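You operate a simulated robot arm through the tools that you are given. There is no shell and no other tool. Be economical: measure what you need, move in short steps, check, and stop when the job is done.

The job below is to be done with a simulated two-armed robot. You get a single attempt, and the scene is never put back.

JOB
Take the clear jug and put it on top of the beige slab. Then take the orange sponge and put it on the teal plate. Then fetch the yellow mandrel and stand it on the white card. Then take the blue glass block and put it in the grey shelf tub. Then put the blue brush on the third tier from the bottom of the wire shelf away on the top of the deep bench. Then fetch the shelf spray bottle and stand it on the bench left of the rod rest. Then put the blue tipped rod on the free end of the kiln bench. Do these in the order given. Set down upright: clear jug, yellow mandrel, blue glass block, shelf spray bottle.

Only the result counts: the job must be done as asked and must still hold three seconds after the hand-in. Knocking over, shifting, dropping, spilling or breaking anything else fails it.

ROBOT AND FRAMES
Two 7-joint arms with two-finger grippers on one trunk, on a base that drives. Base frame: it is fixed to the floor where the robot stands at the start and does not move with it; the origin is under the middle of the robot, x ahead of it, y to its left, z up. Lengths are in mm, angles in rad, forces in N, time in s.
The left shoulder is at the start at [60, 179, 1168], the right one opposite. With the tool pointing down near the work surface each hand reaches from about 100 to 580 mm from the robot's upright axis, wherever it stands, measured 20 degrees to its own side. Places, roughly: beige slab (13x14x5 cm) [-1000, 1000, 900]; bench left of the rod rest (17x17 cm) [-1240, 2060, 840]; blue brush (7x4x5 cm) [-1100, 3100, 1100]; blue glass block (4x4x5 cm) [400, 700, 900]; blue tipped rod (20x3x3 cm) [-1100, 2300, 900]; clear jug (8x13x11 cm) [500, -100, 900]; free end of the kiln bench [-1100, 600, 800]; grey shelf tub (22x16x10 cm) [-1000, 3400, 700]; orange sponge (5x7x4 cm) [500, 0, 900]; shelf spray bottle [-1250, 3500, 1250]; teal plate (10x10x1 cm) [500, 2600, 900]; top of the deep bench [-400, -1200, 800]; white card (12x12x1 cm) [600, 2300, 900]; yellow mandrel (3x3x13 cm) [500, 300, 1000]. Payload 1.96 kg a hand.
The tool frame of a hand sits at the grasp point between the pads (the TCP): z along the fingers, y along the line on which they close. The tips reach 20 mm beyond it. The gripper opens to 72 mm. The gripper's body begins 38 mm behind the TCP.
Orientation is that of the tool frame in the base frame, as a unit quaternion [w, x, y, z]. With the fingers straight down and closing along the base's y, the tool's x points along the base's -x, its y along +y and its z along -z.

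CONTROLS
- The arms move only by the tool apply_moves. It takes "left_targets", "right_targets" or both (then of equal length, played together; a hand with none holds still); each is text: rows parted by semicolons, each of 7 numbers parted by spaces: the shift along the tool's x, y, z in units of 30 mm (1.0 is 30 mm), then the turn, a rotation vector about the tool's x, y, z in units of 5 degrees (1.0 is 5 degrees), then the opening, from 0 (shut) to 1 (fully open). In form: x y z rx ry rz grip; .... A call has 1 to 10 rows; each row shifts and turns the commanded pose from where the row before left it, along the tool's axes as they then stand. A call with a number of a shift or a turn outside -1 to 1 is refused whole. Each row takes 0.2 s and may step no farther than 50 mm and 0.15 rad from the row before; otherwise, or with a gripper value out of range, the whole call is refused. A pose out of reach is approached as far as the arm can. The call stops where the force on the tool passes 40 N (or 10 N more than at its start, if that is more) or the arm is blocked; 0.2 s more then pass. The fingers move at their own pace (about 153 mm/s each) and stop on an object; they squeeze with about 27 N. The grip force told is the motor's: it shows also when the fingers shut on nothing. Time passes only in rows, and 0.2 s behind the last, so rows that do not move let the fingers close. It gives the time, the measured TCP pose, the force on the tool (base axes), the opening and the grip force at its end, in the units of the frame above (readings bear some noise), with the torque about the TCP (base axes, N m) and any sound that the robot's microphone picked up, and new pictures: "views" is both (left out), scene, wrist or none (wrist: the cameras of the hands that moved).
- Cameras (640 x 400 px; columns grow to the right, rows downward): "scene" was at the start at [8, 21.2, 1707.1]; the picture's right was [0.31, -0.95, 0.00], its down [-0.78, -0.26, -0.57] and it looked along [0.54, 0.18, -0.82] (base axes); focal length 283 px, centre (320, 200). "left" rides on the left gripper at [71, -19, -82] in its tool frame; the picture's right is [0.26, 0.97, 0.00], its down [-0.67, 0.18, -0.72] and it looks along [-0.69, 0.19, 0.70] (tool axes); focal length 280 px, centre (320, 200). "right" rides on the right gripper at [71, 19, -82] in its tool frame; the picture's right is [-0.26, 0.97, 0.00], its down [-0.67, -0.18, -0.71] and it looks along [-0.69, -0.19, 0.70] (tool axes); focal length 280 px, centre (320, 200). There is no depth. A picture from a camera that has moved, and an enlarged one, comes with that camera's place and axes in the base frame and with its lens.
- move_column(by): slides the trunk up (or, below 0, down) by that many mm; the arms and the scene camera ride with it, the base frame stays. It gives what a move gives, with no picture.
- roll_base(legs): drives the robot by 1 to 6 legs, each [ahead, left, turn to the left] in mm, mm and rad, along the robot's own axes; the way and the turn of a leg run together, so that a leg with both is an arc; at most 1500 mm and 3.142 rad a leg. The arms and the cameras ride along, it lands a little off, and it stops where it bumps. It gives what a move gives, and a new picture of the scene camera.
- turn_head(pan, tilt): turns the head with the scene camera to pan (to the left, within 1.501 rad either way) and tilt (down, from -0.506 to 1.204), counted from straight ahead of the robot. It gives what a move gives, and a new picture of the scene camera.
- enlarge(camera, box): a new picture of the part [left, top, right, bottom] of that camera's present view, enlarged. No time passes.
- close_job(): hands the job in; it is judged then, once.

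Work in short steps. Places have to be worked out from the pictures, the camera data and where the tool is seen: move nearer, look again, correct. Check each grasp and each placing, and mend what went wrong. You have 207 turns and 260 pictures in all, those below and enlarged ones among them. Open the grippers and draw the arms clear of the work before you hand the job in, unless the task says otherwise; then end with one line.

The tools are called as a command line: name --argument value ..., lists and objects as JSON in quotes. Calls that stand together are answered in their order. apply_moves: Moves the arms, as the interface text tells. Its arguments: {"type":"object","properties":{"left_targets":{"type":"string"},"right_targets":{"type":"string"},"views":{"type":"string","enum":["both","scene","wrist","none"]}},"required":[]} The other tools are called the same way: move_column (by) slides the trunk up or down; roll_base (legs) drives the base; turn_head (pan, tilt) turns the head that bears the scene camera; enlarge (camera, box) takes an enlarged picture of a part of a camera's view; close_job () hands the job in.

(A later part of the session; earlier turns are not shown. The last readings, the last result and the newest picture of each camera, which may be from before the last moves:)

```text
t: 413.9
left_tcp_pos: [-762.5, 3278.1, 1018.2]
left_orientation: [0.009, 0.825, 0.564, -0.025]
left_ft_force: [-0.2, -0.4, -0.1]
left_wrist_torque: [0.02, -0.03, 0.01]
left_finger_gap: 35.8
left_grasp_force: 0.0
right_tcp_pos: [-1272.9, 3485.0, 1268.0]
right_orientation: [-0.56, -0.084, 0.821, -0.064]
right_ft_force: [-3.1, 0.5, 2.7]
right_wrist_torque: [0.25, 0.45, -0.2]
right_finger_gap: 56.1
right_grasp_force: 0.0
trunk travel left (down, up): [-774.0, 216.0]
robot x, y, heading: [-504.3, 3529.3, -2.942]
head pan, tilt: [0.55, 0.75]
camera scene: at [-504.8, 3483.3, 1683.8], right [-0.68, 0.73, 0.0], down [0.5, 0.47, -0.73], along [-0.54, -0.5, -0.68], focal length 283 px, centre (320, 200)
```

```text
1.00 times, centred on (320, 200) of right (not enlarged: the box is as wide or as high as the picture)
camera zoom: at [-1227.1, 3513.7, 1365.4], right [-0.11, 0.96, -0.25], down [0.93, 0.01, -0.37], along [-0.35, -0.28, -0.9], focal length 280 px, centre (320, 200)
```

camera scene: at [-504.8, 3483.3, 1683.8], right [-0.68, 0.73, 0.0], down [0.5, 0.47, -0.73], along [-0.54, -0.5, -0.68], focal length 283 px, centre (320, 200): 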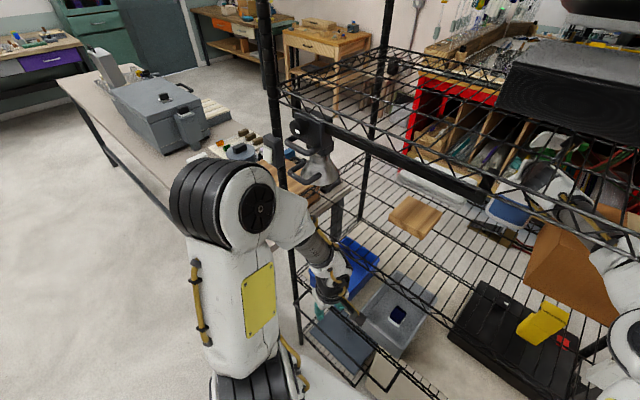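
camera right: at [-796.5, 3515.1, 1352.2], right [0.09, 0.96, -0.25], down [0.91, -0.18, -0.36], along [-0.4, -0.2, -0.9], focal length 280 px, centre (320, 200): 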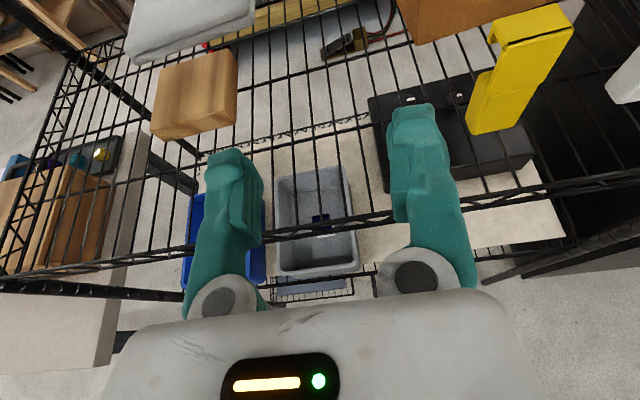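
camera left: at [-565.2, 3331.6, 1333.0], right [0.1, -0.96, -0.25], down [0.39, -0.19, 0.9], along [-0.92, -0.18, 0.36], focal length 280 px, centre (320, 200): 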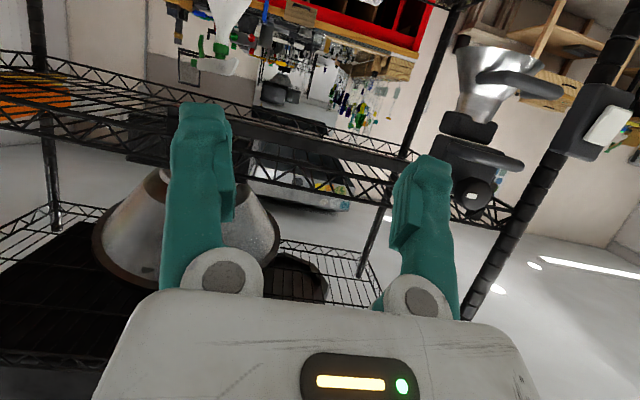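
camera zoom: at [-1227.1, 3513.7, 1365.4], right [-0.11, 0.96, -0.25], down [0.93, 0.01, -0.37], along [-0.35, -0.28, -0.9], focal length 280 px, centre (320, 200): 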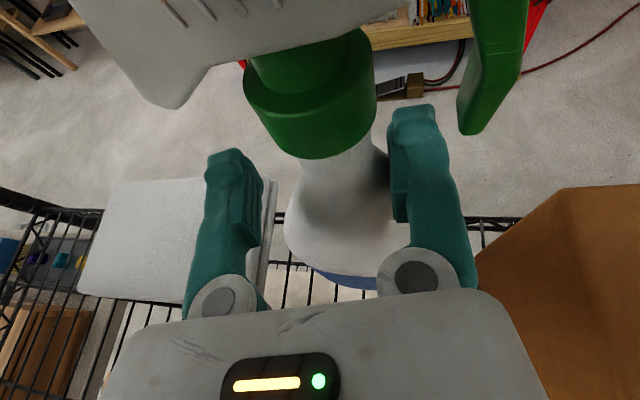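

The neck is between the fingers, at about [-1285,3489]. I'll shift 5 mm right and 12 mm forward, then close gently below the collar.

apply_moves --right_targets "0 0.17 0 0 0 0 0.78;0.08 0 0.19 0 0 0 0.78;0.08 0 0.19 0 0 0 0.78;0 0 0 0 0 0 0.6;0 0 0 0 0 0 0.4;0 0 0 0 0 0 0;0 0 0 0 0 0 0;0 0 0 0 0 0 0" --views "wrist"

```text
t: 415.7
left_tcp_pos: [-763.5, 3277.5, 1020.9]
left_orientation: [0.008, 0.826, 0.563, -0.025]
left_ft_force: [0.2, -0.6, 0.3]
left_wrist_torque: [0.0, 0.01, 0.01]
left_finger_gap: 36.2
left_grasp_force: 0.0
right_tcp_pos: [-1287.8, 3486.8, 1270.0]
right_orientation: [-0.561, -0.084, 0.821, -0.064]
right_ft_force: [-5.6, 2.1, 11.1]
right_wrist_torque: [0.15, 0.52, 0.01]
right_finger_gap: 22.7
right_grasp_force: 26.6
trunk travel left (down, up): [-774.0, 216.0]
robot x, y, heading: [-505.8, 3531.5, -2.937]
head pan, tilt: [0.55, 0.75]
camera right: at [-1239.7, 3516.9, 1366.4], right [-0.11, 0.96, -0.25], down [0.93, 0.01, -0.37], along [-0.35, -0.28, -0.89], focal length 280 px, centre (320, 200)
```

right: 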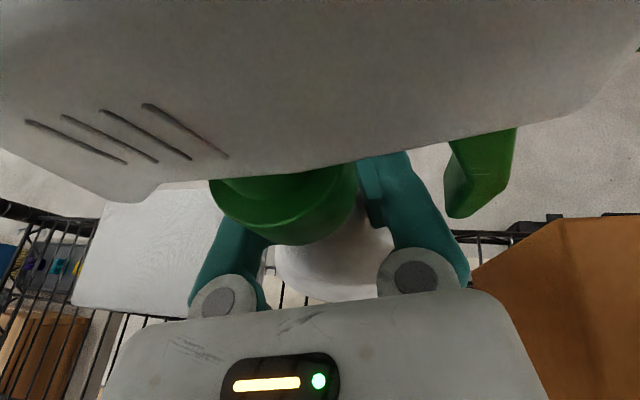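

The neck is gripped at 23 mm. I'll lift 25 mm and check the load.

apply_moves --right_targets "0.25 0 -0.1 0 0 0 0;0.28 0 -0.11 0 0 0 0;0.28 0 -0.11 0 0 0 0;0 0 0 0 0 0 0" --views "wrist"

```text
t: 416.7
left_tcp_pos: [-763.0, 3276.3, 1018.8]
left_orientation: [0.008, 0.825, 0.564, -0.023]
left_ft_force: [1.2, 0.2, -0.4]
left_wrist_torque: [0.0, 0.0, 0.02]
left_finger_gap: 35.9
left_grasp_force: 0.1
right_tcp_pos: [-1287.8, 3486.9, 1294.4]
right_orientation: [-0.56, -0.084, 0.822, -0.064]
right_ft_force: [-0.2, 0.1, -6.9]
right_wrist_torque: [0.02, 0.11, -0.04]
right_finger_gap: 21.9
right_grasp_force: 26.9
trunk travel left (down, up): [-774.0, 216.0]
robot x, y, heading: [-503.2, 3532.3, -2.936]
head pan, tilt: [0.55, 0.75]
camera right: at [-1241.4, 3515.8, 1389.6], right [-0.11, 0.96, -0.25], down [0.93, 0.01, -0.36], along [-0.35, -0.28, -0.9], focal length 280 px, centre (320, 200)
```

right: 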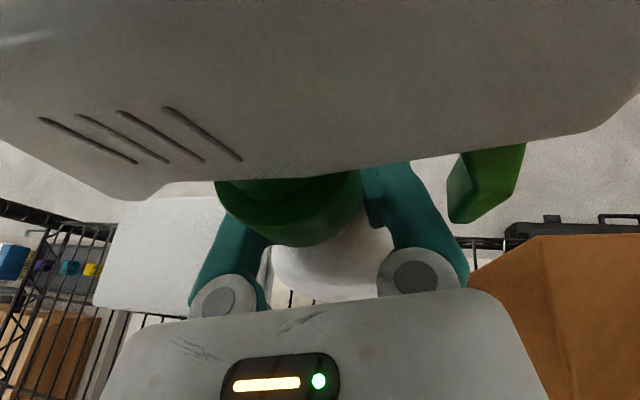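

Held: about 0.7 kg hanging straight. I'll lower 12 mm for headroom under the top tier, then back straight out.

apply_moves --right_targets "-0.19 0 0.08 0 0 0 0;-0.19 0 0.07 0 0 0 0" --views "none"

roll_base --legs '[[-255, 51, 0], [-170, 34, 0]]'

```text
t: 417.3
left_tcp_pos: [-762.6, 3277.2, 1019.3]
left_orientation: [0.009, 0.826, 0.563, -0.023]
left_ft_force: [-1.0, 0.5, -0.3]
left_wrist_torque: [0.0, -0.02, -0.02]
left_finger_gap: 35.8
left_grasp_force: 0.1
right_tcp_pos: [-1289.5, 3487.9, 1281.9]
right_orientation: [-0.559, -0.084, 0.822, -0.064]
right_ft_force: [-1.0, 0.8, -7.1]
right_wrist_torque: [-0.03, 0.13, 0.0]
right_finger_gap: 22.0
right_grasp_force: 26.4
trunk travel left (down, up): [-774.0, 216.0]
robot x, y, heading: [-505.4, 3531.0, -2.941]
head pan, tilt: [0.55, 0.75]
```

```text
t: 420.3
left_tcp_pos: [-323.8, 3280.2, 1018.0]
left_orientation: [0.008, 0.825, 0.564, -0.024]
left_ft_force: [-0.5, 0.6, 0.8]
left_wrist_torque: [-0.03, 0.01, -0.02]
left_finger_gap: 36.0
left_grasp_force: 0.1
right_tcp_pos: [-848.8, 3490.0, 1280.7]
right_orientation: [-0.559, -0.084, 0.823, -0.064]
right_ft_force: [-0.3, -1.0, -8.0]
right_wrist_torque: [-0.03, 0.1, 0.01]
right_finger_gap: 21.5
right_grasp_force: 27.0
trunk travel left (down, up): [-774.0, 216.0]
robot x, y, heading: [-64.9, 3536.7, -2.941]
head pan, tilt: [0.55, 0.75]
camera scene: at [-68.5, 3486.6, 1683.7], right [-0.68, 0.73, 0.0], down [0.5, 0.47, -0.73], along [-0.53, -0.5, -0.68], focal length 283 px, centre (320, 200)
```

scene: 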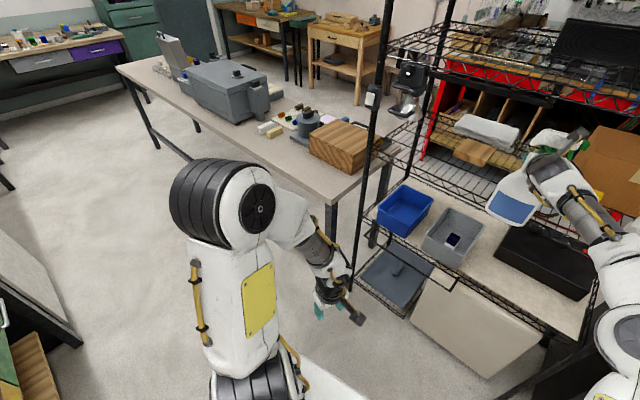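

The bottle is out. I'll retract the arm some, square up, and sidestep along the aisle to the rod-rest area.

apply_moves --right_targets "-0.3 0 -0.75 0 0 0 0;-0.3 0 -0.75 0 0 0 0;-0.3 0 -0.75 0 0 0 0;-0.3 0 -0.75 0 0 0 0;-0.3 0 -0.75 0 0 0 0" --views "none"

roll_base --legs '[[0, 0, -0.2], [0, 800, 0], [0, 790, 0]]'

turn_head --pan -0.05 --tilt 0.7

```text
t: 421.5
left_tcp_pos: [-320.6, 3281.1, 1019.5]
left_orientation: [0.009, 0.826, 0.564, -0.024]
left_ft_force: [-0.2, -0.1, -0.4]
left_wrist_torque: [0.02, 0.02, 0.03]
left_finger_gap: 36.2
left_grasp_force: 0.1
right_tcp_pos: [-726.8, 3514.5, 1281.3]
right_orientation: [-0.559, -0.083, 0.823, -0.063]
right_ft_force: [0.8, -0.1, -7.6]
right_wrist_torque: [0.01, 0.1, -0.02]
right_finger_gap: 21.7
right_grasp_force: 27.5
trunk travel left (down, up): [-774.0, 216.0]
robot x, y, heading: [-58.8, 3533.1, -2.941]
head pan, tilt: [0.55, 0.75]
```

```text
t: 430.4
left_tcp_pos: [-379.6, 1744.4, 1017.8]
left_orientation: [0.007, 0.884, 0.468, -0.026]
left_ft_force: [-0.6, 0.8, 0.0]
left_wrist_torque: [-0.01, 0.0, -0.01]
left_finger_gap: 36.1
left_grasp_force: 0.0
right_tcp_pos: [-723.9, 2064.2, 1279.0]
right_orientation: [-0.563, 0.008, 0.827, -0.001]
right_ft_force: [0.6, 0.5, -8.5]
right_wrist_torque: [0.05, 0.15, -0.05]
right_finger_gap: 21.0
right_grasp_force: 26.8
trunk travel left (down, up): [-774.0, 216.0]
robot x, y, heading: [-70.4, 1929.8, 3.121]
head pan, tilt: [0.55, 0.75]
camera scene: at [-83.2, 1889.2, 1683.8], right [-0.5, 0.86, 0.0], down [0.59, 0.34, -0.73], along [-0.63, -0.37, -0.68], focal length 283 px, centre (320, 200)
```

scene: 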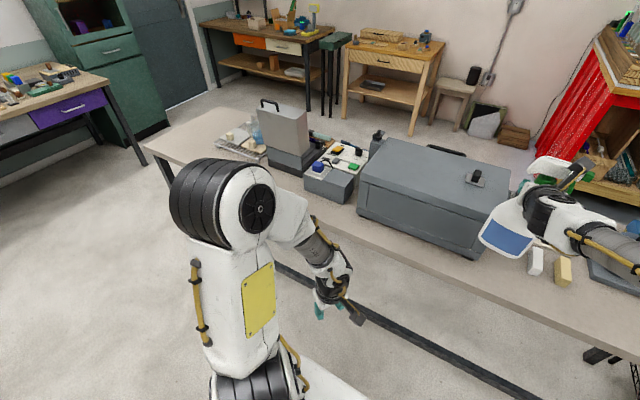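

```text
t: 431.4
left_tcp_pos: [-379.8, 1744.2, 1018.3]
left_orientation: [0.006, 0.883, 0.468, -0.026]
left_ft_force: [-0.2, 0.6, 0.0]
left_wrist_torque: [0.0, -0.04, 0.02]
left_finger_gap: 36.3
left_grasp_force: 0.1
right_tcp_pos: [-723.4, 2065.2, 1280.3]
right_orientation: [-0.564, 0.009, 0.826, 0.0]
right_ft_force: [0.1, 0.2, -8.2]
right_wrist_torque: [0.02, 0.11, 0.0]
right_finger_gap: 21.1
right_grasp_force: 27.2
trunk travel left (down, up): [-774.0, 216.0]
robot x, y, heading: [-73.2, 1936.9, 3.12]
head pan, tilt: [-0.051, 0.7]
camera scene: at [-96.3, 1936.9, 1688.0], right [0.07, 1.0, 0.0], down [0.64, -0.05, -0.76], along [-0.76, 0.06, -0.65], focal length 283 px, centre (320, 200)
```

scene: 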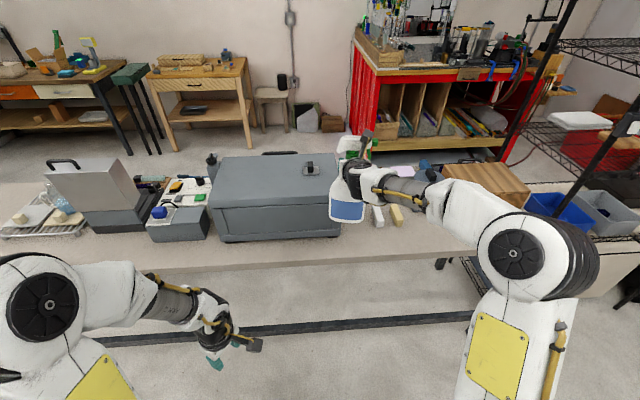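

I need a closer look at the target area: the kiln box may be partly in front of it.

enlarge --camera "scene" --box '[260, 120, 480, 260]'

```text
2.86 times, centred on (370, 190) of scene
camera zoom: at [-96.3, 1936.9, 1688.0], right [0.07, 1.0, 0.0], down [0.64, -0.05, -0.76], along [-0.76, 0.06, -0.65], focal length 808 px, centre (177, 229)
```

zoom: 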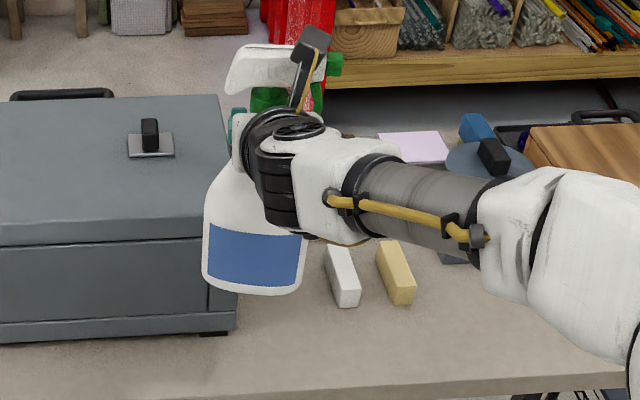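

The arm hides the spot. I'll sidestep right (which I need for the approach anyway) and look from there.

roll_base --legs '[[0, -380, 0.02]]'

enlarge --camera "scene" --box '[170, 110, 390, 250]'

```text
t: 433.8
left_tcp_pos: [-370.7, 2115.3, 1019.1]
left_orientation: [0.006, 0.88, 0.474, -0.025]
left_ft_force: [-0.6, 0.4, -0.3]
left_wrist_torque: [0.01, 0.02, 0.01]
left_finger_gap: 36.2
left_grasp_force: 0.1
right_tcp_pos: [-718.8, 2430.2, 1279.8]
right_orientation: [-0.562, 0.003, 0.827, -0.004]
right_ft_force: [-0.6, -0.7, -8.2]
right_wrist_torque: [0.02, 0.15, -0.02]
right_finger_gap: 21.0
right_grasp_force: 26.9
trunk travel left (down, up): [-774.0, 216.0]
robot x, y, heading: [-62.2, 2308.3, 3.131]
head pan, tilt: [-0.051, 0.7]
camera scene: at [-90.1, 2310.8, 1688.0], right [0.06, 1.0, 0.0], down [0.64, -0.04, -0.76], along [-0.76, 0.05, -0.64], focal length 283 px, centre (320, 200)
```

scene: 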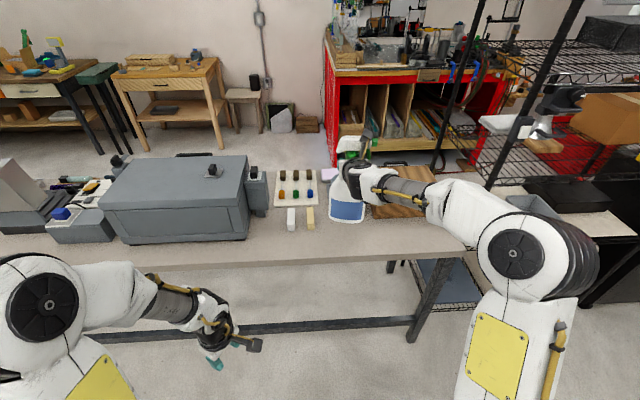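

```text
2.86 times, centred on (280, 180) of scene
camera zoom: at [-90.1, 2310.8, 1688.0], right [0.06, 1.0, 0.0], down [0.64, -0.04, -0.76], along [-0.76, 0.05, -0.64], focal length 808 px, centre (434, 257)
```

zoom: 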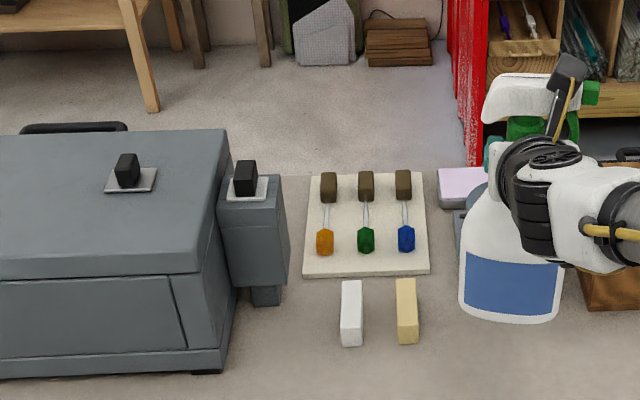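

The rod board spans y 2167–2330, and the target spot [-1240,2085] lies just left of it behind the kiln's motor. I'll come in from the right-front: yaw the wrist 25° left, raise the trunk 60 mm, and turn the base 0.36 rad.

apply_moves --right_targets "0 0 0 0.93 0 -0.37 0;0 0 0 0.93 0 -0.37 0;0 0 0 0.93 0 -0.37 0;0 0 0 0.93 0 -0.37 0;0 0 0 0.93 0 -0.37 0;0 0 0 0 0 0 0" --views "none"

move_column --by 60

roll_base --legs '[[0, 0, 0.36]]'

```text
t: 435.2
left_tcp_pos: [-370.7, 2115.1, 1018.8]
left_orientation: [0.006, 0.88, 0.474, -0.026]
left_ft_force: [-0.2, -0.1, -0.6]
left_wrist_torque: [0.03, -0.04, 0.0]
left_finger_gap: 35.8
left_grasp_force: 0.1
right_tcp_pos: [-719.4, 2429.8, 1280.4]
right_orientation: [-0.551, -0.177, 0.806, -0.126]
right_ft_force: [0.4, -0.7, -7.9]
right_wrist_torque: [-0.02, 0.09, -0.01]
right_finger_gap: 20.7
right_grasp_force: 27.5
trunk travel left (down, up): [-774.0, 216.0]
robot x, y, heading: [-63.1, 2306.3, 3.13]
head pan, tilt: [-0.051, 0.7]
```

```text
t: 436.2
left_tcp_pos: [-370.5, 2116.3, 1079.0]
left_orientation: [0.006, 0.88, 0.474, -0.025]
left_ft_force: [0.2, 0.6, -0.2]
left_wrist_torque: [0.0, -0.03, 0.01]
left_finger_gap: 36.0
left_grasp_force: 0.1
right_tcp_pos: [-719.0, 2429.9, 1340.0]
right_orientation: [-0.55, -0.177, 0.807, -0.126]
right_ft_force: [0.2, -0.6, -7.9]
right_wrist_torque: [-0.01, 0.1, 0.01]
right_finger_gap: 20.8
right_grasp_force: 26.6
trunk travel left (down, up): [-834.0, 156.0]
robot x, y, heading: [-60.9, 2308.7, 3.136]
head pan, tilt: [-0.051, 0.7]
```

```text
t: 437.7
left_tcp_pos: [-282.5, 2019.5, 1078.6]
left_orientation: [0.011, 0.781, 0.625, -0.024]
left_ft_force: [0.3, 0.1, -0.4]
left_wrist_torque: [0.0, -0.02, 0.01]
left_finger_gap: 36.2
left_grasp_force: 0.1
right_tcp_pos: [-719.9, 2191.3, 1339.2]
right_orientation: [-0.518, -0.319, 0.762, -0.223]
right_ft_force: [-0.5, 0.1, -8.0]
right_wrist_torque: [-0.09, 0.08, 0.01]
right_finger_gap: 20.6
right_grasp_force: 26.7
trunk travel left (down, up): [-834.0, 156.0]
robot x, y, heading: [-62.8, 2305.5, -2.79]
head pan, tilt: [-0.051, 0.7]
camera scene: at [-90.3, 2302.5, 1748.0], right [-0.3, 0.95, 0.0], down [0.62, 0.19, -0.76], along [-0.73, -0.23, -0.64], focal length 283 px, centre (320, 200)
```

scene: 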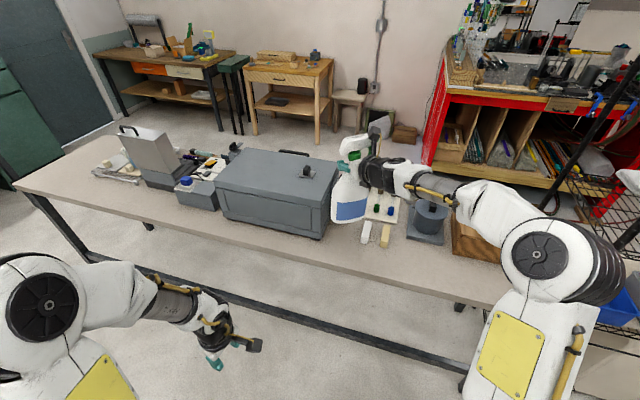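

The hand is yawed 46°. I'll extend 84 mm and drive in toward the spot with the bottle high.

apply_moves --right_targets "0.31 0.4 0.78 0 0 0 0;0.31 0.4 0.78 0 0 0 0;0.31 0.4 0.78 0 0 0 0;0 0 0 0 0 0 0" --views "none"

roll_base --legs '[[435, -78, 0]]'

enlarge --camera "right" --box '[0, 0, 640, 400]'

```text
t: 438.7
left_tcp_pos: [-282.1, 2019.8, 1078.7]
left_orientation: [0.01, 0.78, 0.625, -0.024]
left_ft_force: [0.1, -0.1, 0.0]
left_wrist_torque: [-0.01, -0.02, -0.04]
left_finger_gap: 35.9
left_grasp_force: 0.0
right_tcp_pos: [-797.2, 2160.2, 1340.8]
right_orientation: [-0.519, -0.319, 0.761, -0.223]
right_ft_force: [0.0, -0.1, -7.5]
right_wrist_torque: [-0.07, 0.11, 0.05]
right_finger_gap: 20.8
right_grasp_force: 26.8
trunk travel left (down, up): [-834.0, 156.0]
robot x, y, heading: [-61.0, 2310.3, -2.787]
head pan, tilt: [-0.051, 0.7]
```

```text
t: 441.4
left_tcp_pos: [-719.2, 1948.5, 1079.6]
left_orientation: [0.01, 0.784, 0.621, -0.024]
left_ft_force: [0.1, -0.6, 0.6]
left_wrist_torque: [0.0, 0.01, 0.02]
left_finger_gap: 36.0
left_grasp_force: 0.1
right_tcp_pos: [-1233.2, 2094.3, 1340.7]
right_orientation: [-0.52, -0.315, 0.762, -0.221]
right_ft_force: [0.0, -0.3, -7.6]
right_wrist_torque: [-0.07, 0.1, -0.02]
right_finger_gap: 20.6
right_grasp_force: 27.4
trunk travel left (down, up): [-834.0, 156.0]
robot x, y, heading: [-496.4, 2232.5, -2.795]
head pan, tilt: [-0.051, 0.7]
camera scene: at [-523.3, 2229.2, 1748.0], right [-0.29, 0.96, 0.0], down [0.62, 0.19, -0.76], along [-0.73, -0.22, -0.64], focal length 283 px, centre (320, 200)
```

scene: 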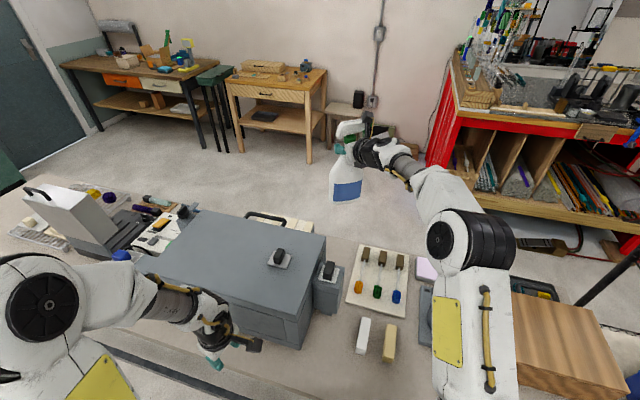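

```text
1.00 times, centred on (320, 200) of right (not enlarged: the box is as wide or as high as the picture)
camera zoom: at [-1209.6, 2143.4, 1438.0], right [-0.62, 0.75, -0.25], down [0.77, 0.52, -0.37], along [-0.14, -0.42, -0.9], focal length 280 px, centre (320, 200)
```

zoom: 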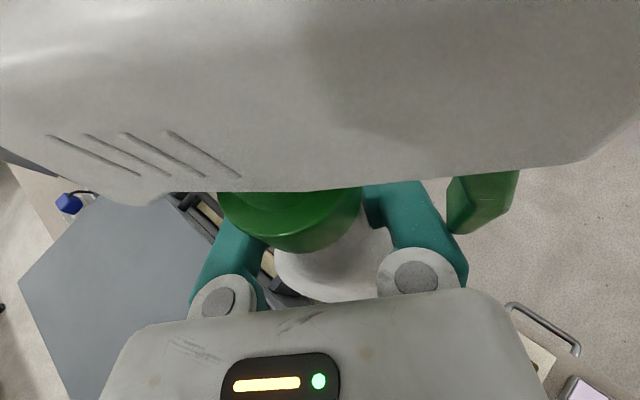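

I'll zoom in on the spot behind the motor.

enlarge --camera "scene" --box '[240, 190, 420, 320]'

```text
3.08 times, centred on (330, 255) of scene
camera zoom: at [-523.3, 2229.2, 1748.0], right [-0.29, 0.96, 0.0], down [0.62, 0.19, -0.76], along [-0.73, -0.22, -0.64], focal length 871 px, centre (289, 31)
```

zoom: 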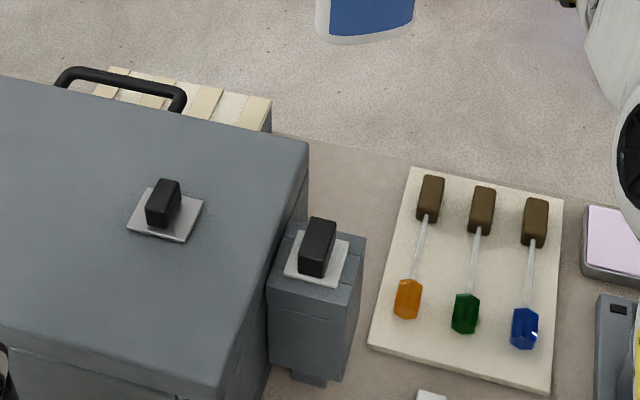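

The spot is free: the box ends at x≈-1134, the board starts at y≈2167 and the bench's back edge is at ≈-1336. I'll centre at [-1240,2075] and lower, arm first and then trunk.

apply_moves --right_targets "0.22 -0.27 0.57 0 0 0 0;-0.78 0 0.305 0 0 0 0;-0.78 0 0.305 0 0 0 0;-0.78 0 0.305 0 0 0 0;-0.78 0 0.305 0 0 0 0;-0.78 0 0.305 0 0 0 0;-0.78 0 0.305 0 0 0 0;0 0 0 0 0 0 0" --views "none"

move_column --by -110

enlarge --camera "scene" --box '[240, 120, 420, 260]'

```text
t: 443.2
left_tcp_pos: [-719.5, 1949.1, 1079.0]
left_orientation: [0.01, 0.784, 0.62, -0.025]
left_ft_force: [-0.6, 0.7, 0.6]
left_wrist_torque: [-0.01, -0.01, 0.01]
left_finger_gap: 36.1
left_grasp_force: 0.0
right_tcp_pos: [-1240.2, 2075.2, 1190.7]
right_orientation: [-0.52, -0.315, 0.763, -0.22]
right_ft_force: [-0.1, -0.3, -7.4]
right_wrist_torque: [-0.07, 0.06, 0.0]
right_finger_gap: 20.6
right_grasp_force: 27.1
trunk travel left (down, up): [-834.0, 156.0]
robot x, y, heading: [-498.0, 2234.8, -2.802]
head pan, tilt: [-0.051, 0.7]
```

```text
t: 444.6
left_tcp_pos: [-719.7, 1948.2, 968.4]
left_orientation: [0.011, 0.783, 0.621, -0.025]
left_ft_force: [0.9, -0.6, 0.2]
left_wrist_torque: [0.02, 0.02, 0.0]
left_finger_gap: 35.9
left_grasp_force: 0.0
right_tcp_pos: [-1239.2, 2076.0, 1081.0]
right_orientation: [-0.52, -0.315, 0.763, -0.22]
right_ft_force: [-0.3, 0.2, -7.7]
right_wrist_torque: [-0.08, 0.1, -0.01]
right_finger_gap: 20.4
right_grasp_force: 27.5
trunk travel left (down, up): [-724.0, 266.0]
robot x, y, heading: [-501.2, 2233.5, -2.798]
head pan, tilt: [-0.051, 0.7]
```

```text
2.86 times, centred on (330, 190) of scene
camera zoom: at [-524.3, 2229.1, 1638.0], right [-0.29, 0.96, 0.0], down [0.62, 0.19, -0.76], along [-0.73, -0.22, -0.64], focal length 808 px, centre (291, 229)
```

zoom: 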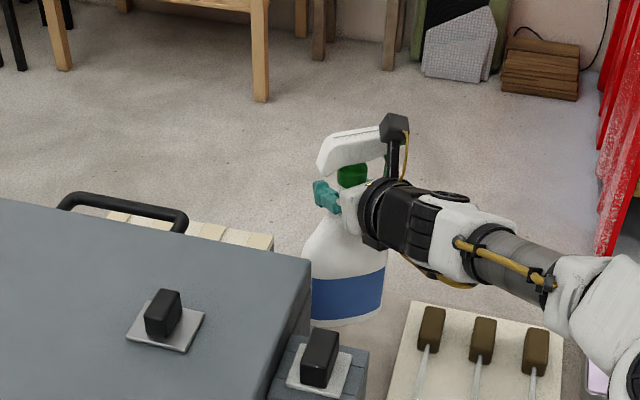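

The bottle is over the spot and upright. I'll lower in small steps to contact.

apply_moves --right_targets "-0.25 0 0.098 0 0 0 0;-0.25 0 0.098 0 0 0 0;-0.25 0 0.098 0 0 0 0;-0.12 0 0.047 0 0 0 0;0 0 0 0 0 0 0" --views "none"

apply_moves --right_targets "-0.1 0 0.04 0 0 0 0;-0.1 0 0.04 0 0 0 0;0 0 0 0 0 0 0" --views "none"

apply_moves --right_targets "-0.1 0 0.04 0 0 0 0;-0.1 0 0.04 0 0 0 0;0 0 0 0 0 0 0" --views "none"

```text
t: 445.8
left_tcp_pos: [-718.7, 1948.6, 969.5]
left_orientation: [0.01, 0.784, 0.621, -0.024]
left_ft_force: [0.0, 0.3, -0.1]
left_wrist_torque: [-0.02, 0.01, -0.01]
left_finger_gap: 36.1
left_grasp_force: 0.1
right_tcp_pos: [-1240.5, 2075.3, 1052.3]
right_orientation: [-0.52, -0.316, 0.763, -0.22]
right_ft_force: [0.5, 0.3, -8.1]
right_wrist_torque: [-0.08, 0.08, 0.01]
right_finger_gap: 20.3
right_grasp_force: 26.9
trunk travel left (down, up): [-724.0, 266.0]
robot x, y, heading: [-494.6, 2233.8, -2.797]
head pan, tilt: [-0.051, 0.7]
```

```text
t: 446.6
left_tcp_pos: [-719.6, 1948.4, 968.7]
left_orientation: [0.01, 0.784, 0.62, -0.024]
left_ft_force: [-0.2, 0.8, 0.4]
left_wrist_torque: [-0.01, -0.01, -0.02]
left_finger_gap: 36.3
left_grasp_force: 0.0
right_tcp_pos: [-1240.9, 2074.9, 1046.5]
right_orientation: [-0.519, -0.316, 0.763, -0.221]
right_ft_force: [-0.2, -0.8, -8.3]
right_wrist_torque: [-0.08, 0.03, 0.02]
right_finger_gap: 20.3
right_grasp_force: 27.2
trunk travel left (down, up): [-724.0, 266.0]
robot x, y, heading: [-499.3, 2234.2, -2.799]
head pan, tilt: [-0.051, 0.7]
```

```text
t: 447.4
left_tcp_pos: [-718.6, 1948.4, 969.5]
left_orientation: [0.01, 0.784, 0.621, -0.024]
left_ft_force: [-0.3, 0.5, 0.8]
left_wrist_torque: [0.0, 0.0, 0.0]
left_finger_gap: 36.0
left_grasp_force: 0.1
right_tcp_pos: [-1240.6, 2074.2, 1040.4]
right_orientation: [-0.52, -0.315, 0.763, -0.22]
right_ft_force: [-0.2, -0.1, -8.1]
right_wrist_torque: [-0.1, 0.07, 0.01]
right_finger_gap: 20.5
right_grasp_force: 26.4
trunk travel left (down, up): [-724.0, 266.0]
robot x, y, heading: [-497.6, 2238.7, -2.801]
head pan, tilt: [-0.051, 0.7]
```

apply_moves --right_targets "-0.1 0 0.04 0 0 0 0;-0.1 0 0.04 0 0 0 0;0 0 0 0 0 0 0" --views "none"

apply_moves --right_targets "-0.1 0 0.04 0 0 0 0;0 0 0 0 0 0 0" --views "none"

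apply_moves --right_targets "-0.1 0 0.04 0 0 0 0;0 0 0 0 0 0 0" --views "none"

```text
t: 448.2
left_tcp_pos: [-719.3, 1948.6, 970.0]
left_orientation: [0.01, 0.784, 0.62, -0.024]
left_ft_force: [-1.1, -0.5, 0.8]
left_wrist_torque: [0.01, 0.0, -0.01]
left_finger_gap: 36.0
left_grasp_force: 0.1
right_tcp_pos: [-1240.2, 2076.4, 1034.9]
right_orientation: [-0.519, -0.315, 0.763, -0.22]
right_ft_force: [0.3, 1.0, -8.7]
right_wrist_torque: [-0.07, 0.07, -0.01]
right_finger_gap: 20.1
right_grasp_force: 26.9
trunk travel left (down, up): [-724.0, 266.0]
robot x, y, heading: [-497.9, 2236.0, -2.797]
head pan, tilt: [-0.051, 0.7]
```

```text
t: 448.8
left_tcp_pos: [-718.4, 1947.3, 969.1]
left_orientation: [0.01, 0.784, 0.62, -0.025]
left_ft_force: [-0.5, 0.6, 0.3]
left_wrist_torque: [-0.01, -0.02, -0.03]
left_finger_gap: 36.0
left_grasp_force: 0.0
right_tcp_pos: [-1238.0, 2075.7, 1033.2]
right_orientation: [-0.521, -0.316, 0.762, -0.22]
right_ft_force: [-3.6, -2.6, 5.7]
right_wrist_torque: [0.08, 0.54, 0.1]
right_finger_gap: 20.1
right_grasp_force: 27.3
trunk travel left (down, up): [-724.0, 266.0]
robot x, y, heading: [-498.2, 2234.3, -2.796]
head pan, tilt: [-0.051, 0.7]
```

```text
t: 449.4
left_tcp_pos: [-715.1, 1948.0, 970.5]
left_orientation: [0.009, 0.784, 0.62, -0.025]
left_ft_force: [0.3, -0.3, -0.6]
left_wrist_torque: [-0.01, 0.05, -0.03]
left_finger_gap: 36.1
left_grasp_force: 0.0
right_tcp_pos: [-1236.6, 2073.7, 1033.4]
right_orientation: [-0.523, -0.316, 0.76, -0.221]
right_ft_force: [-7.4, -7.4, 29.9]
right_wrist_torque: [-0.25, 0.55, 0.14]
right_finger_gap: 20.2
right_grasp_force: 27.1
trunk travel left (down, up): [-724.0, 266.0]
robot x, y, heading: [-500.0, 2232.8, -2.798]
head pan, tilt: [-0.051, 0.7]
```

That is contact. I'll relieve the press and check the bottle before letting go.

apply_moves --right_targets "0.1 0 -0.04 0 0 0 0;0 0 0 0 0 0 0" --views "none"

enlarge --camera "scene" --box '[280, 130, 400, 240]'

```text
t: 450.0
left_tcp_pos: [-716.8, 1947.2, 969.6]
left_orientation: [0.009, 0.783, 0.621, -0.024]
left_ft_force: [0.6, 0.2, -0.1]
left_wrist_torque: [-0.02, 0.02, 0.01]
left_finger_gap: 36.2
left_grasp_force: 0.1
right_tcp_pos: [-1236.8, 2074.5, 1033.3]
right_orientation: [-0.521, -0.317, 0.761, -0.221]
right_ft_force: [-4.6, -8.9, 21.4]
right_wrist_torque: [-0.71, 0.25, -0.03]
right_finger_gap: 20.3
right_grasp_force: 27.1
trunk travel left (down, up): [-724.0, 266.0]
robot x, y, heading: [-498.2, 2235.0, -2.799]
head pan, tilt: [-0.051, 0.7]
```

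```text
3.64 times, centred on (340, 185) of scene
camera zoom: at [-519.4, 2228.0, 1638.1], right [-0.29, 0.96, 0.0], down [0.62, 0.19, -0.77], along [-0.73, -0.22, -0.64], focal length 1029 px, centre (247, 254)
```

zoom: 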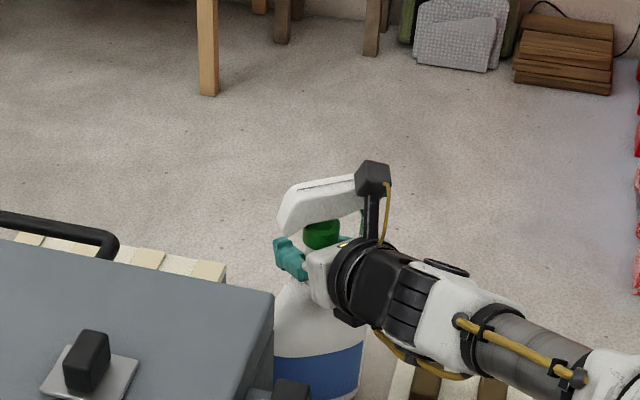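

apply_moves --right_targets "0.08 0 -0.03 0 0 0 0;0 0 0 0 0 0 0" --views "none"

```text
t: 450.6
left_tcp_pos: [-718.9, 1947.7, 969.1]
left_orientation: [0.009, 0.784, 0.621, -0.025]
left_ft_force: [0.4, -0.2, -0.1]
left_wrist_torque: [-0.03, 0.02, 0.0]
left_finger_gap: 36.1
left_grasp_force: 0.0
right_tcp_pos: [-1237.3, 2074.9, 1033.2]
right_orientation: [-0.52, -0.315, 0.764, -0.218]
right_ft_force: [1.5, -5.0, 6.9]
right_wrist_torque: [-0.35, -0.32, -0.07]
right_finger_gap: 20.3
right_grasp_force: 26.7
trunk travel left (down, up): [-724.0, 266.0]
robot x, y, heading: [-495.5, 2234.8, -2.801]
head pan, tilt: [-0.051, 0.7]
```

Load is nearly neutral, so I'll open gradually.

apply_moves --right_targets "0.04 0 -0.015 0 0 0 0;0 0 0 0 0 0 0.33;0 0 0 0 0 0 0.42;0 0 0 0 0 0 0.55;0 0 0 0 0 0 0.7;0 0 0 0 0 0 0.76;0 0 0 0 0 0 0.76" --views "wrist"

```text
t: 452.2
left_tcp_pos: [-718.3, 1947.9, 969.3]
left_orientation: [0.01, 0.784, 0.62, -0.024]
left_ft_force: [0.7, 0.0, 0.4]
left_wrist_torque: [-0.06, 0.0, 0.01]
left_finger_gap: 35.9
left_grasp_force: 0.0
right_tcp_pos: [-1238.9, 2076.4, 1035.7]
right_orientation: [-0.521, -0.315, 0.762, -0.22]
right_ft_force: [1.0, -1.3, -1.0]
right_wrist_torque: [-0.02, 0.0, -0.05]
right_finger_gap: 54.6
right_grasp_force: 0.2
trunk travel left (down, up): [-724.0, 266.0]
robot x, y, heading: [-500.8, 2234.5, -2.801]
head pan, tilt: [-0.051, 0.7]
camera right: at [-1216.1, 2124.2, 1131.5], right [-0.62, 0.75, -0.25], down [0.77, 0.52, -0.37], along [-0.14, -0.42, -0.9], focal length 280 px, centre (320, 200)
```

right: 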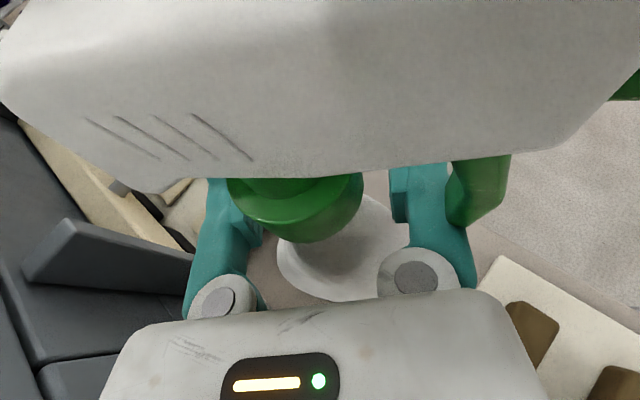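

The bottle stands free. I'll withdraw slowly straight back along the fingers.

apply_moves --right_targets "0 0 -0.3 0 0 0 0.76;0 0 -0.4 0 0 0 0.76;0 0 -0.5 0 0 0 0.76;0 0 -0.6 0 0 0 0.76;0 0 -0.7 0 0 0 0.76;0 0 -0.8 0 0 0 0.76;0 0 -0.8 0 0 0 0.76" --views "wrist"

```text
t: 453.8
left_tcp_pos: [-717.4, 1948.1, 969.7]
left_orientation: [0.01, 0.784, 0.621, -0.023]
left_ft_force: [0.5, -0.4, 0.3]
left_wrist_torque: [0.01, -0.02, -0.01]
left_finger_gap: 36.0
left_grasp_force: 0.1
right_tcp_pos: [-1157.6, 2158.1, 1080.8]
right_orientation: [-0.521, -0.315, 0.762, -0.22]
right_ft_force: [-0.1, 0.3, -0.2]
right_wrist_torque: [0.01, 0.0, 0.01]
right_finger_gap: 54.4
right_grasp_force: 0.2
trunk travel left (down, up): [-724.0, 266.0]
robot x, y, heading: [-496.4, 2238.0, -2.8]
head pan, tilt: [-0.051, 0.7]
camera right: at [-1134.5, 2207.0, 1177.3], right [-0.62, 0.75, -0.25], down [0.77, 0.52, -0.37], along [-0.15, -0.42, -0.89], focal length 280 px, centre (320, 200)
```

right: 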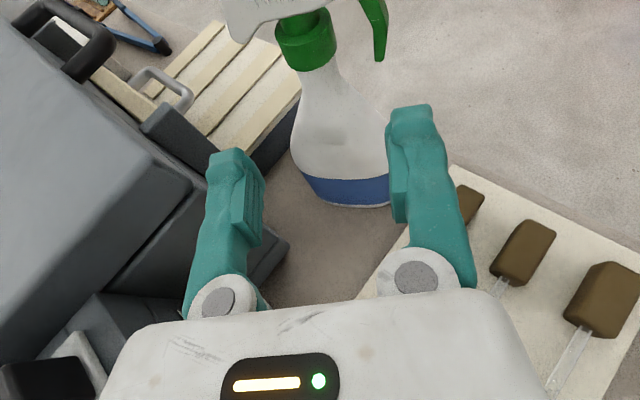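

The bottle stands upright left of the rod board. Next is the blue-tipped rod, lying along x at y≈2330 from x≈-1095 to -1265. I'll raise and withdraw, back off, and square the base and wrist.

apply_moves --right_targets "0.8 0 -0.8 0 0 0 0.76;0.8 0 -0.8 0 0 0 0.76;0.8 0 -0.8 0 0 0 0.76;0.8 0 -0.8 0 0 0 0.76;0.8 0 -0.8 0 0 0 0.76" --views "none"

roll_base --legs '[[-250, 0, 0], [0, 0, -0.342]]'

apply_moves --right_targets "0 0 0 -0.93 0 0.37 1;0 0 0 -0.93 0 0.37 1;0 0 0 -0.93 0 0.37 1;0 0 0 -0.93 0 0.37 1;0 0 0 -0.93 0 0.37 1;0 0 0 0 -1 0 1;0 0 0 0 -1 0 1;0 0 0 0 -1 0 1;0 0 0 0 -1 0 1;0 0 0 0 -1 0 1" --views "none"

```text
t: 455.0
left_tcp_pos: [-718.2, 1946.8, 968.8]
left_orientation: [0.01, 0.783, 0.621, -0.025]
left_ft_force: [0.4, 0.0, 0.8]
left_wrist_torque: [0.03, 0.01, 0.0]
left_finger_gap: 35.8
left_grasp_force: 0.1
right_tcp_pos: [-1108.0, 2205.6, 1234.8]
right_orientation: [-0.52, -0.316, 0.762, -0.22]
right_ft_force: [-0.2, 0.1, -0.2]
right_wrist_torque: [0.04, 0.02, -0.01]
right_finger_gap: 54.7
right_grasp_force: 0.1
trunk travel left (down, up): [-724.0, 266.0]
robot x, y, heading: [-497.5, 2234.1, -2.797]
head pan, tilt: [-0.051, 0.7]
```

```text
t: 457.9
left_tcp_pos: [-571.1, 2123.5, 969.6]
left_orientation: [0.005, 0.878, 0.477, -0.026]
left_ft_force: [0.7, -1.4, 0.3]
left_wrist_torque: [0.03, 0.0, 0.01]
left_finger_gap: 35.9
left_grasp_force: 0.1
right_tcp_pos: [-850.4, 2497.7, 1234.7]
right_orientation: [-0.55, -0.179, 0.806, -0.127]
right_ft_force: [-0.2, 0.1, -0.5]
right_wrist_torque: [-0.01, 0.01, -0.02]
right_finger_gap: 54.8
right_grasp_force: 0.1
trunk travel left (down, up): [-724.0, 266.0]
robot x, y, heading: [-265.9, 2319.6, 3.139]
head pan, tilt: [-0.051, 0.7]
camera scene: at [-290.4, 2320.8, 1638.0], right [0.05, 1.0, 0.0], down [0.64, -0.03, -0.76], along [-0.76, 0.04, -0.64], focal length 283 px, centre (320, 200)
```

scene: 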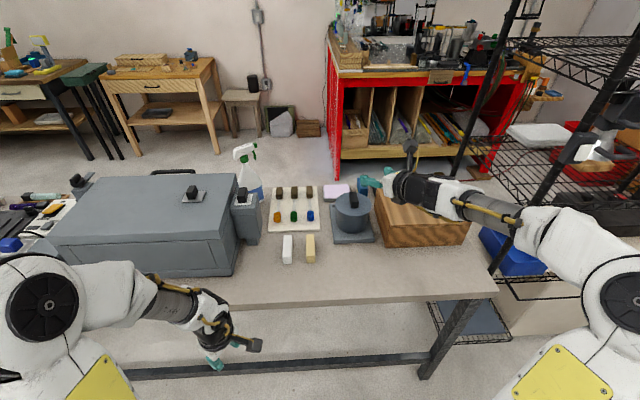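

```text
t: 460.1
left_tcp_pos: [-570.9, 2123.1, 969.8]
left_orientation: [0.007, 0.878, 0.477, -0.026]
left_ft_force: [0.4, 1.1, -0.3]
left_wrist_torque: [-0.02, 0.0, 0.01]
left_finger_gap: 35.9
left_grasp_force: 0.0
right_tcp_pos: [-851.1, 2498.6, 1233.6]
right_orientation: [-0.37, -0.001, 0.929, -0.006]
right_ft_force: [-0.4, -0.1, -0.8]
right_wrist_torque: [0.01, 0.01, -0.03]
right_finger_gap: 71.9
right_grasp_force: 0.1
trunk travel left (down, up): [-724.0, 266.0]
robot x, y, heading: [-265.0, 2319.3, 3.14]
head pan, tilt: [-0.051, 0.7]
```

The bottle stands well in view. I'll raise the trunk so the left hand clears the kiln box, then drive up to the rod.

move_column --by 160

roll_base --legs '[[255, 172, 0]]'

enlarge --camera "right" --box '[0, 0, 640, 400]'

```text
t: 461.9
left_tcp_pos: [-570.7, 2122.0, 1128.6]
left_orientation: [0.005, 0.878, 0.477, -0.027]
left_ft_force: [-0.2, -0.6, 0.4]
left_wrist_torque: [-0.01, 0.0, 0.01]
left_finger_gap: 35.8
left_grasp_force: 0.2
right_tcp_pos: [-851.8, 2499.1, 1394.6]
right_orientation: [-0.371, -0.002, 0.929, -0.007]
right_ft_force: [1.1, 0.2, -0.4]
right_wrist_torque: [-0.01, -0.02, -0.04]
right_finger_gap: 71.9
right_grasp_force: 0.0
trunk travel left (down, up): [-884.0, 106.0]
robot x, y, heading: [-262.0, 2314.8, 3.136]
head pan, tilt: [-0.051, 0.7]
```

```text
t: 464.0
left_tcp_pos: [-828.1, 1957.9, 1128.7]
left_orientation: [0.007, 0.88, 0.474, -0.027]
left_ft_force: [-0.1, -0.4, 0.6]
left_wrist_torque: [0.02, 0.02, 0.0]
left_finger_gap: 35.9
left_grasp_force: 0.1
right_tcp_pos: [-1106.8, 2333.3, 1394.6]
right_orientation: [-0.371, 0.001, 0.929, -0.006]
right_ft_force: [0.2, -0.6, 0.1]
right_wrist_torque: [-0.01, 0.03, -0.03]
right_finger_gap: 72.0
right_grasp_force: 0.0
trunk travel left (down, up): [-884.0, 106.0]
robot x, y, heading: [-525.6, 2150.8, 3.134]
head pan, tilt: [-0.051, 0.7]
camera scene: at [-546.2, 2153.9, 1798.1], right [0.06, 1.0, 0.0], down [0.64, -0.04, -0.77], along [-0.76, 0.04, -0.64], focal length 283 px, centre (320, 200)
```

scene: 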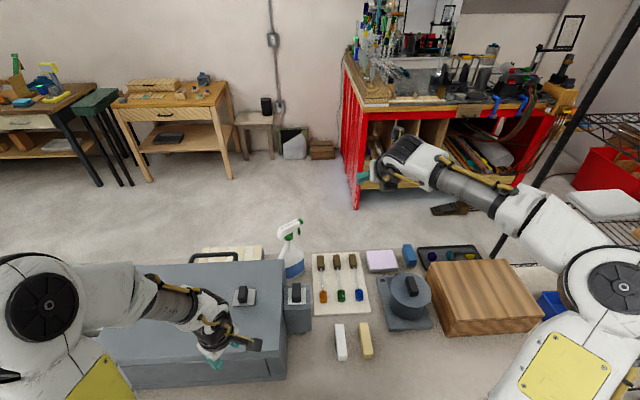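

```text
1.00 times, centred on (320, 200) of right (not enlarged: the box is as wide or as high as the picture)
camera zoom: at [-1100.0, 2352.5, 1503.4], right [0.19, 0.96, -0.19], down [0.98, -0.18, 0.05], along [0.02, -0.2, -0.98], focal length 280 px, centre (320, 200)
```

zoom: 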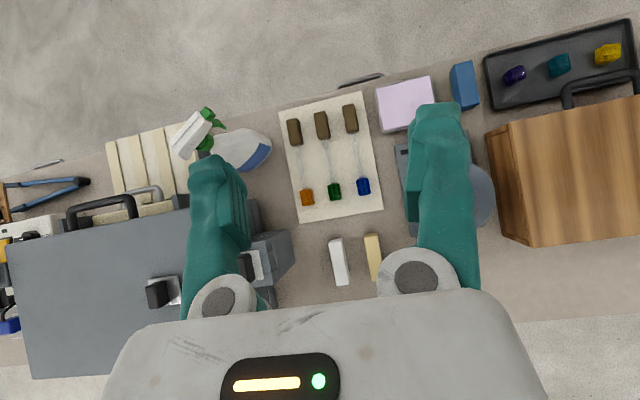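

The rod's middle is near [-1177,2326]. I'll descend most of the way and check.

apply_moves --right_targets "-0.69 -0.02 0.97 0 0 0 0.6;-0.69 -0.02 0.97 0 0 0 0.6;-0.69 -0.02 0.97 0 0 0 0.6;-0.69 -0.02 0.97 0 0 0 0.6;-0.69 -0.02 0.97 0 0 0 0.6;-0.69 -0.02 0.97 0 0 0 0.6;-0.69 -0.02 0.97 0 0 0 0.6;-0.69 -0.02 0.97 0 0 0 0.6;-0.69 -0.02 0.97 0 0 0 0.6;-0.69 -0.02 0.97 0 0 0 0.6" --views "none"

apply_moves --right_targets "-0.69 0 0.97 0 0 0 0.6;-0.69 0 0.97 0 0 0 0.6;0 0 0 0 0 0 0.6" --views "wrist"

```text
t: 466.2
left_tcp_pos: [-829.5, 1956.4, 1129.6]
left_orientation: [0.006, 0.88, 0.475, -0.026]
left_ft_force: [-0.5, 0.4, 0.4]
left_wrist_torque: [-0.02, 0.01, 0.0]
left_finger_gap: 36.0
left_grasp_force: 0.0
right_tcp_pos: [-1158.3, 2322.6, 1042.3]
right_orientation: [-0.371, 0.001, 0.929, -0.005]
right_ft_force: [0.2, -0.4, -0.7]
right_wrist_torque: [0.02, -0.03, 0.07]
right_finger_gap: 43.1
right_grasp_force: 0.1
trunk travel left (down, up): [-884.0, 106.0]
robot x, y, heading: [-523.5, 2149.5, 3.134]
head pan, tilt: [-0.051, 0.7]
```

```text
t: 467.0
left_tcp_pos: [-828.7, 1956.2, 1128.1]
left_orientation: [0.005, 0.88, 0.475, -0.025]
left_ft_force: [-0.2, -0.3, -0.7]
left_wrist_torque: [-0.02, 0.0, -0.01]
left_finger_gap: 36.0
left_grasp_force: 0.1
right_tcp_pos: [-1168.3, 2321.3, 970.8]
right_orientation: [-0.371, 0.001, 0.929, -0.005]
right_ft_force: [-0.2, -0.1, 0.4]
right_wrist_torque: [0.0, 0.01, 0.02]
right_finger_gap: 43.1
right_grasp_force: 0.0
trunk travel left (down, up): [-884.0, 106.0]
robot x, y, heading: [-526.0, 2149.4, 3.135]
head pan, tilt: [-0.051, 0.7]
camera right: at [-1161.1, 2340.1, 1079.9], right [0.19, 0.96, -0.19], down [0.98, -0.18, 0.06], along [0.02, -0.2, -0.98], focal length 280 px, centre (320, 200)
```

right: 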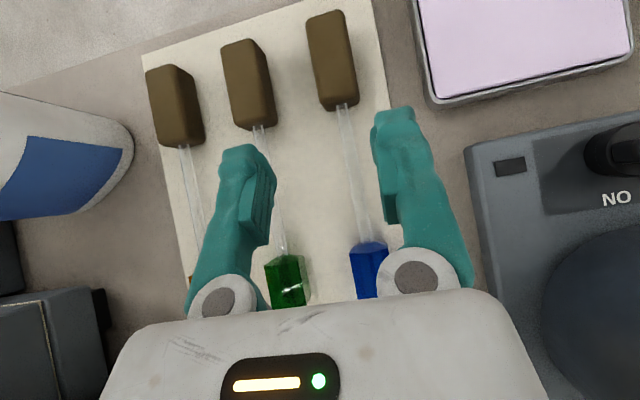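

The shaft is at y≈2328. I'll shift 7 mm right, descend to z≈874 and close on the shaft.

apply_moves --right_targets "-0.69 0.1 0.83 0 0 0 0.6;-0.69 0.1 0.83 0 0 0 0.6;-0.45 0.03 0.55 0 0 0 0.6;-0.23 0 0.28 0 0 0 0.6;0 0 0 0 0 0 0.6" --views "wrist"

```text
t: 468.2
left_tcp_pos: [-824.1, 1955.0, 1130.6]
left_orientation: [0.003, 0.88, 0.474, -0.027]
left_ft_force: [1.1, -0.8, 0.0]
left_wrist_torque: [-0.03, -0.03, -0.02]
left_finger_gap: 35.8
left_grasp_force: 0.0
right_tcp_pos: [-1176.7, 2326.4, 882.9]
right_orientation: [-0.378, 0.0, 0.926, -0.004]
right_ft_force: [13.9, -3.8, 23.5]
right_wrist_torque: [0.59, -0.15, -0.56]
right_finger_gap: 42.2
right_grasp_force: 0.1
trunk travel left (down, up): [-884.0, 106.0]
robot x, y, heading: [-519.9, 2149.1, 3.134]
head pan, tilt: [-0.051, 0.7]
stopped in row 5 (right hand): the force on the tool passed its limit at 42 N (the readings are from after the stop); the commanded pose is now the measured one
camera right: at [-1168.4, 2346.1, 990.3], right [0.18, 0.96, -0.19], down [0.98, -0.18, 0.04], along [0.01, -0.19, -0.98], focal length 280 px, centre (320, 200)
```

right: 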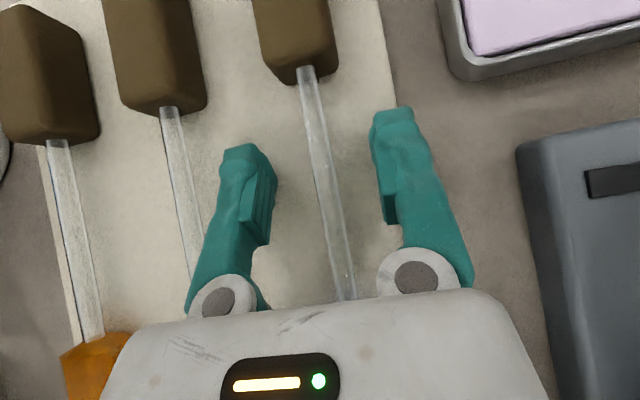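

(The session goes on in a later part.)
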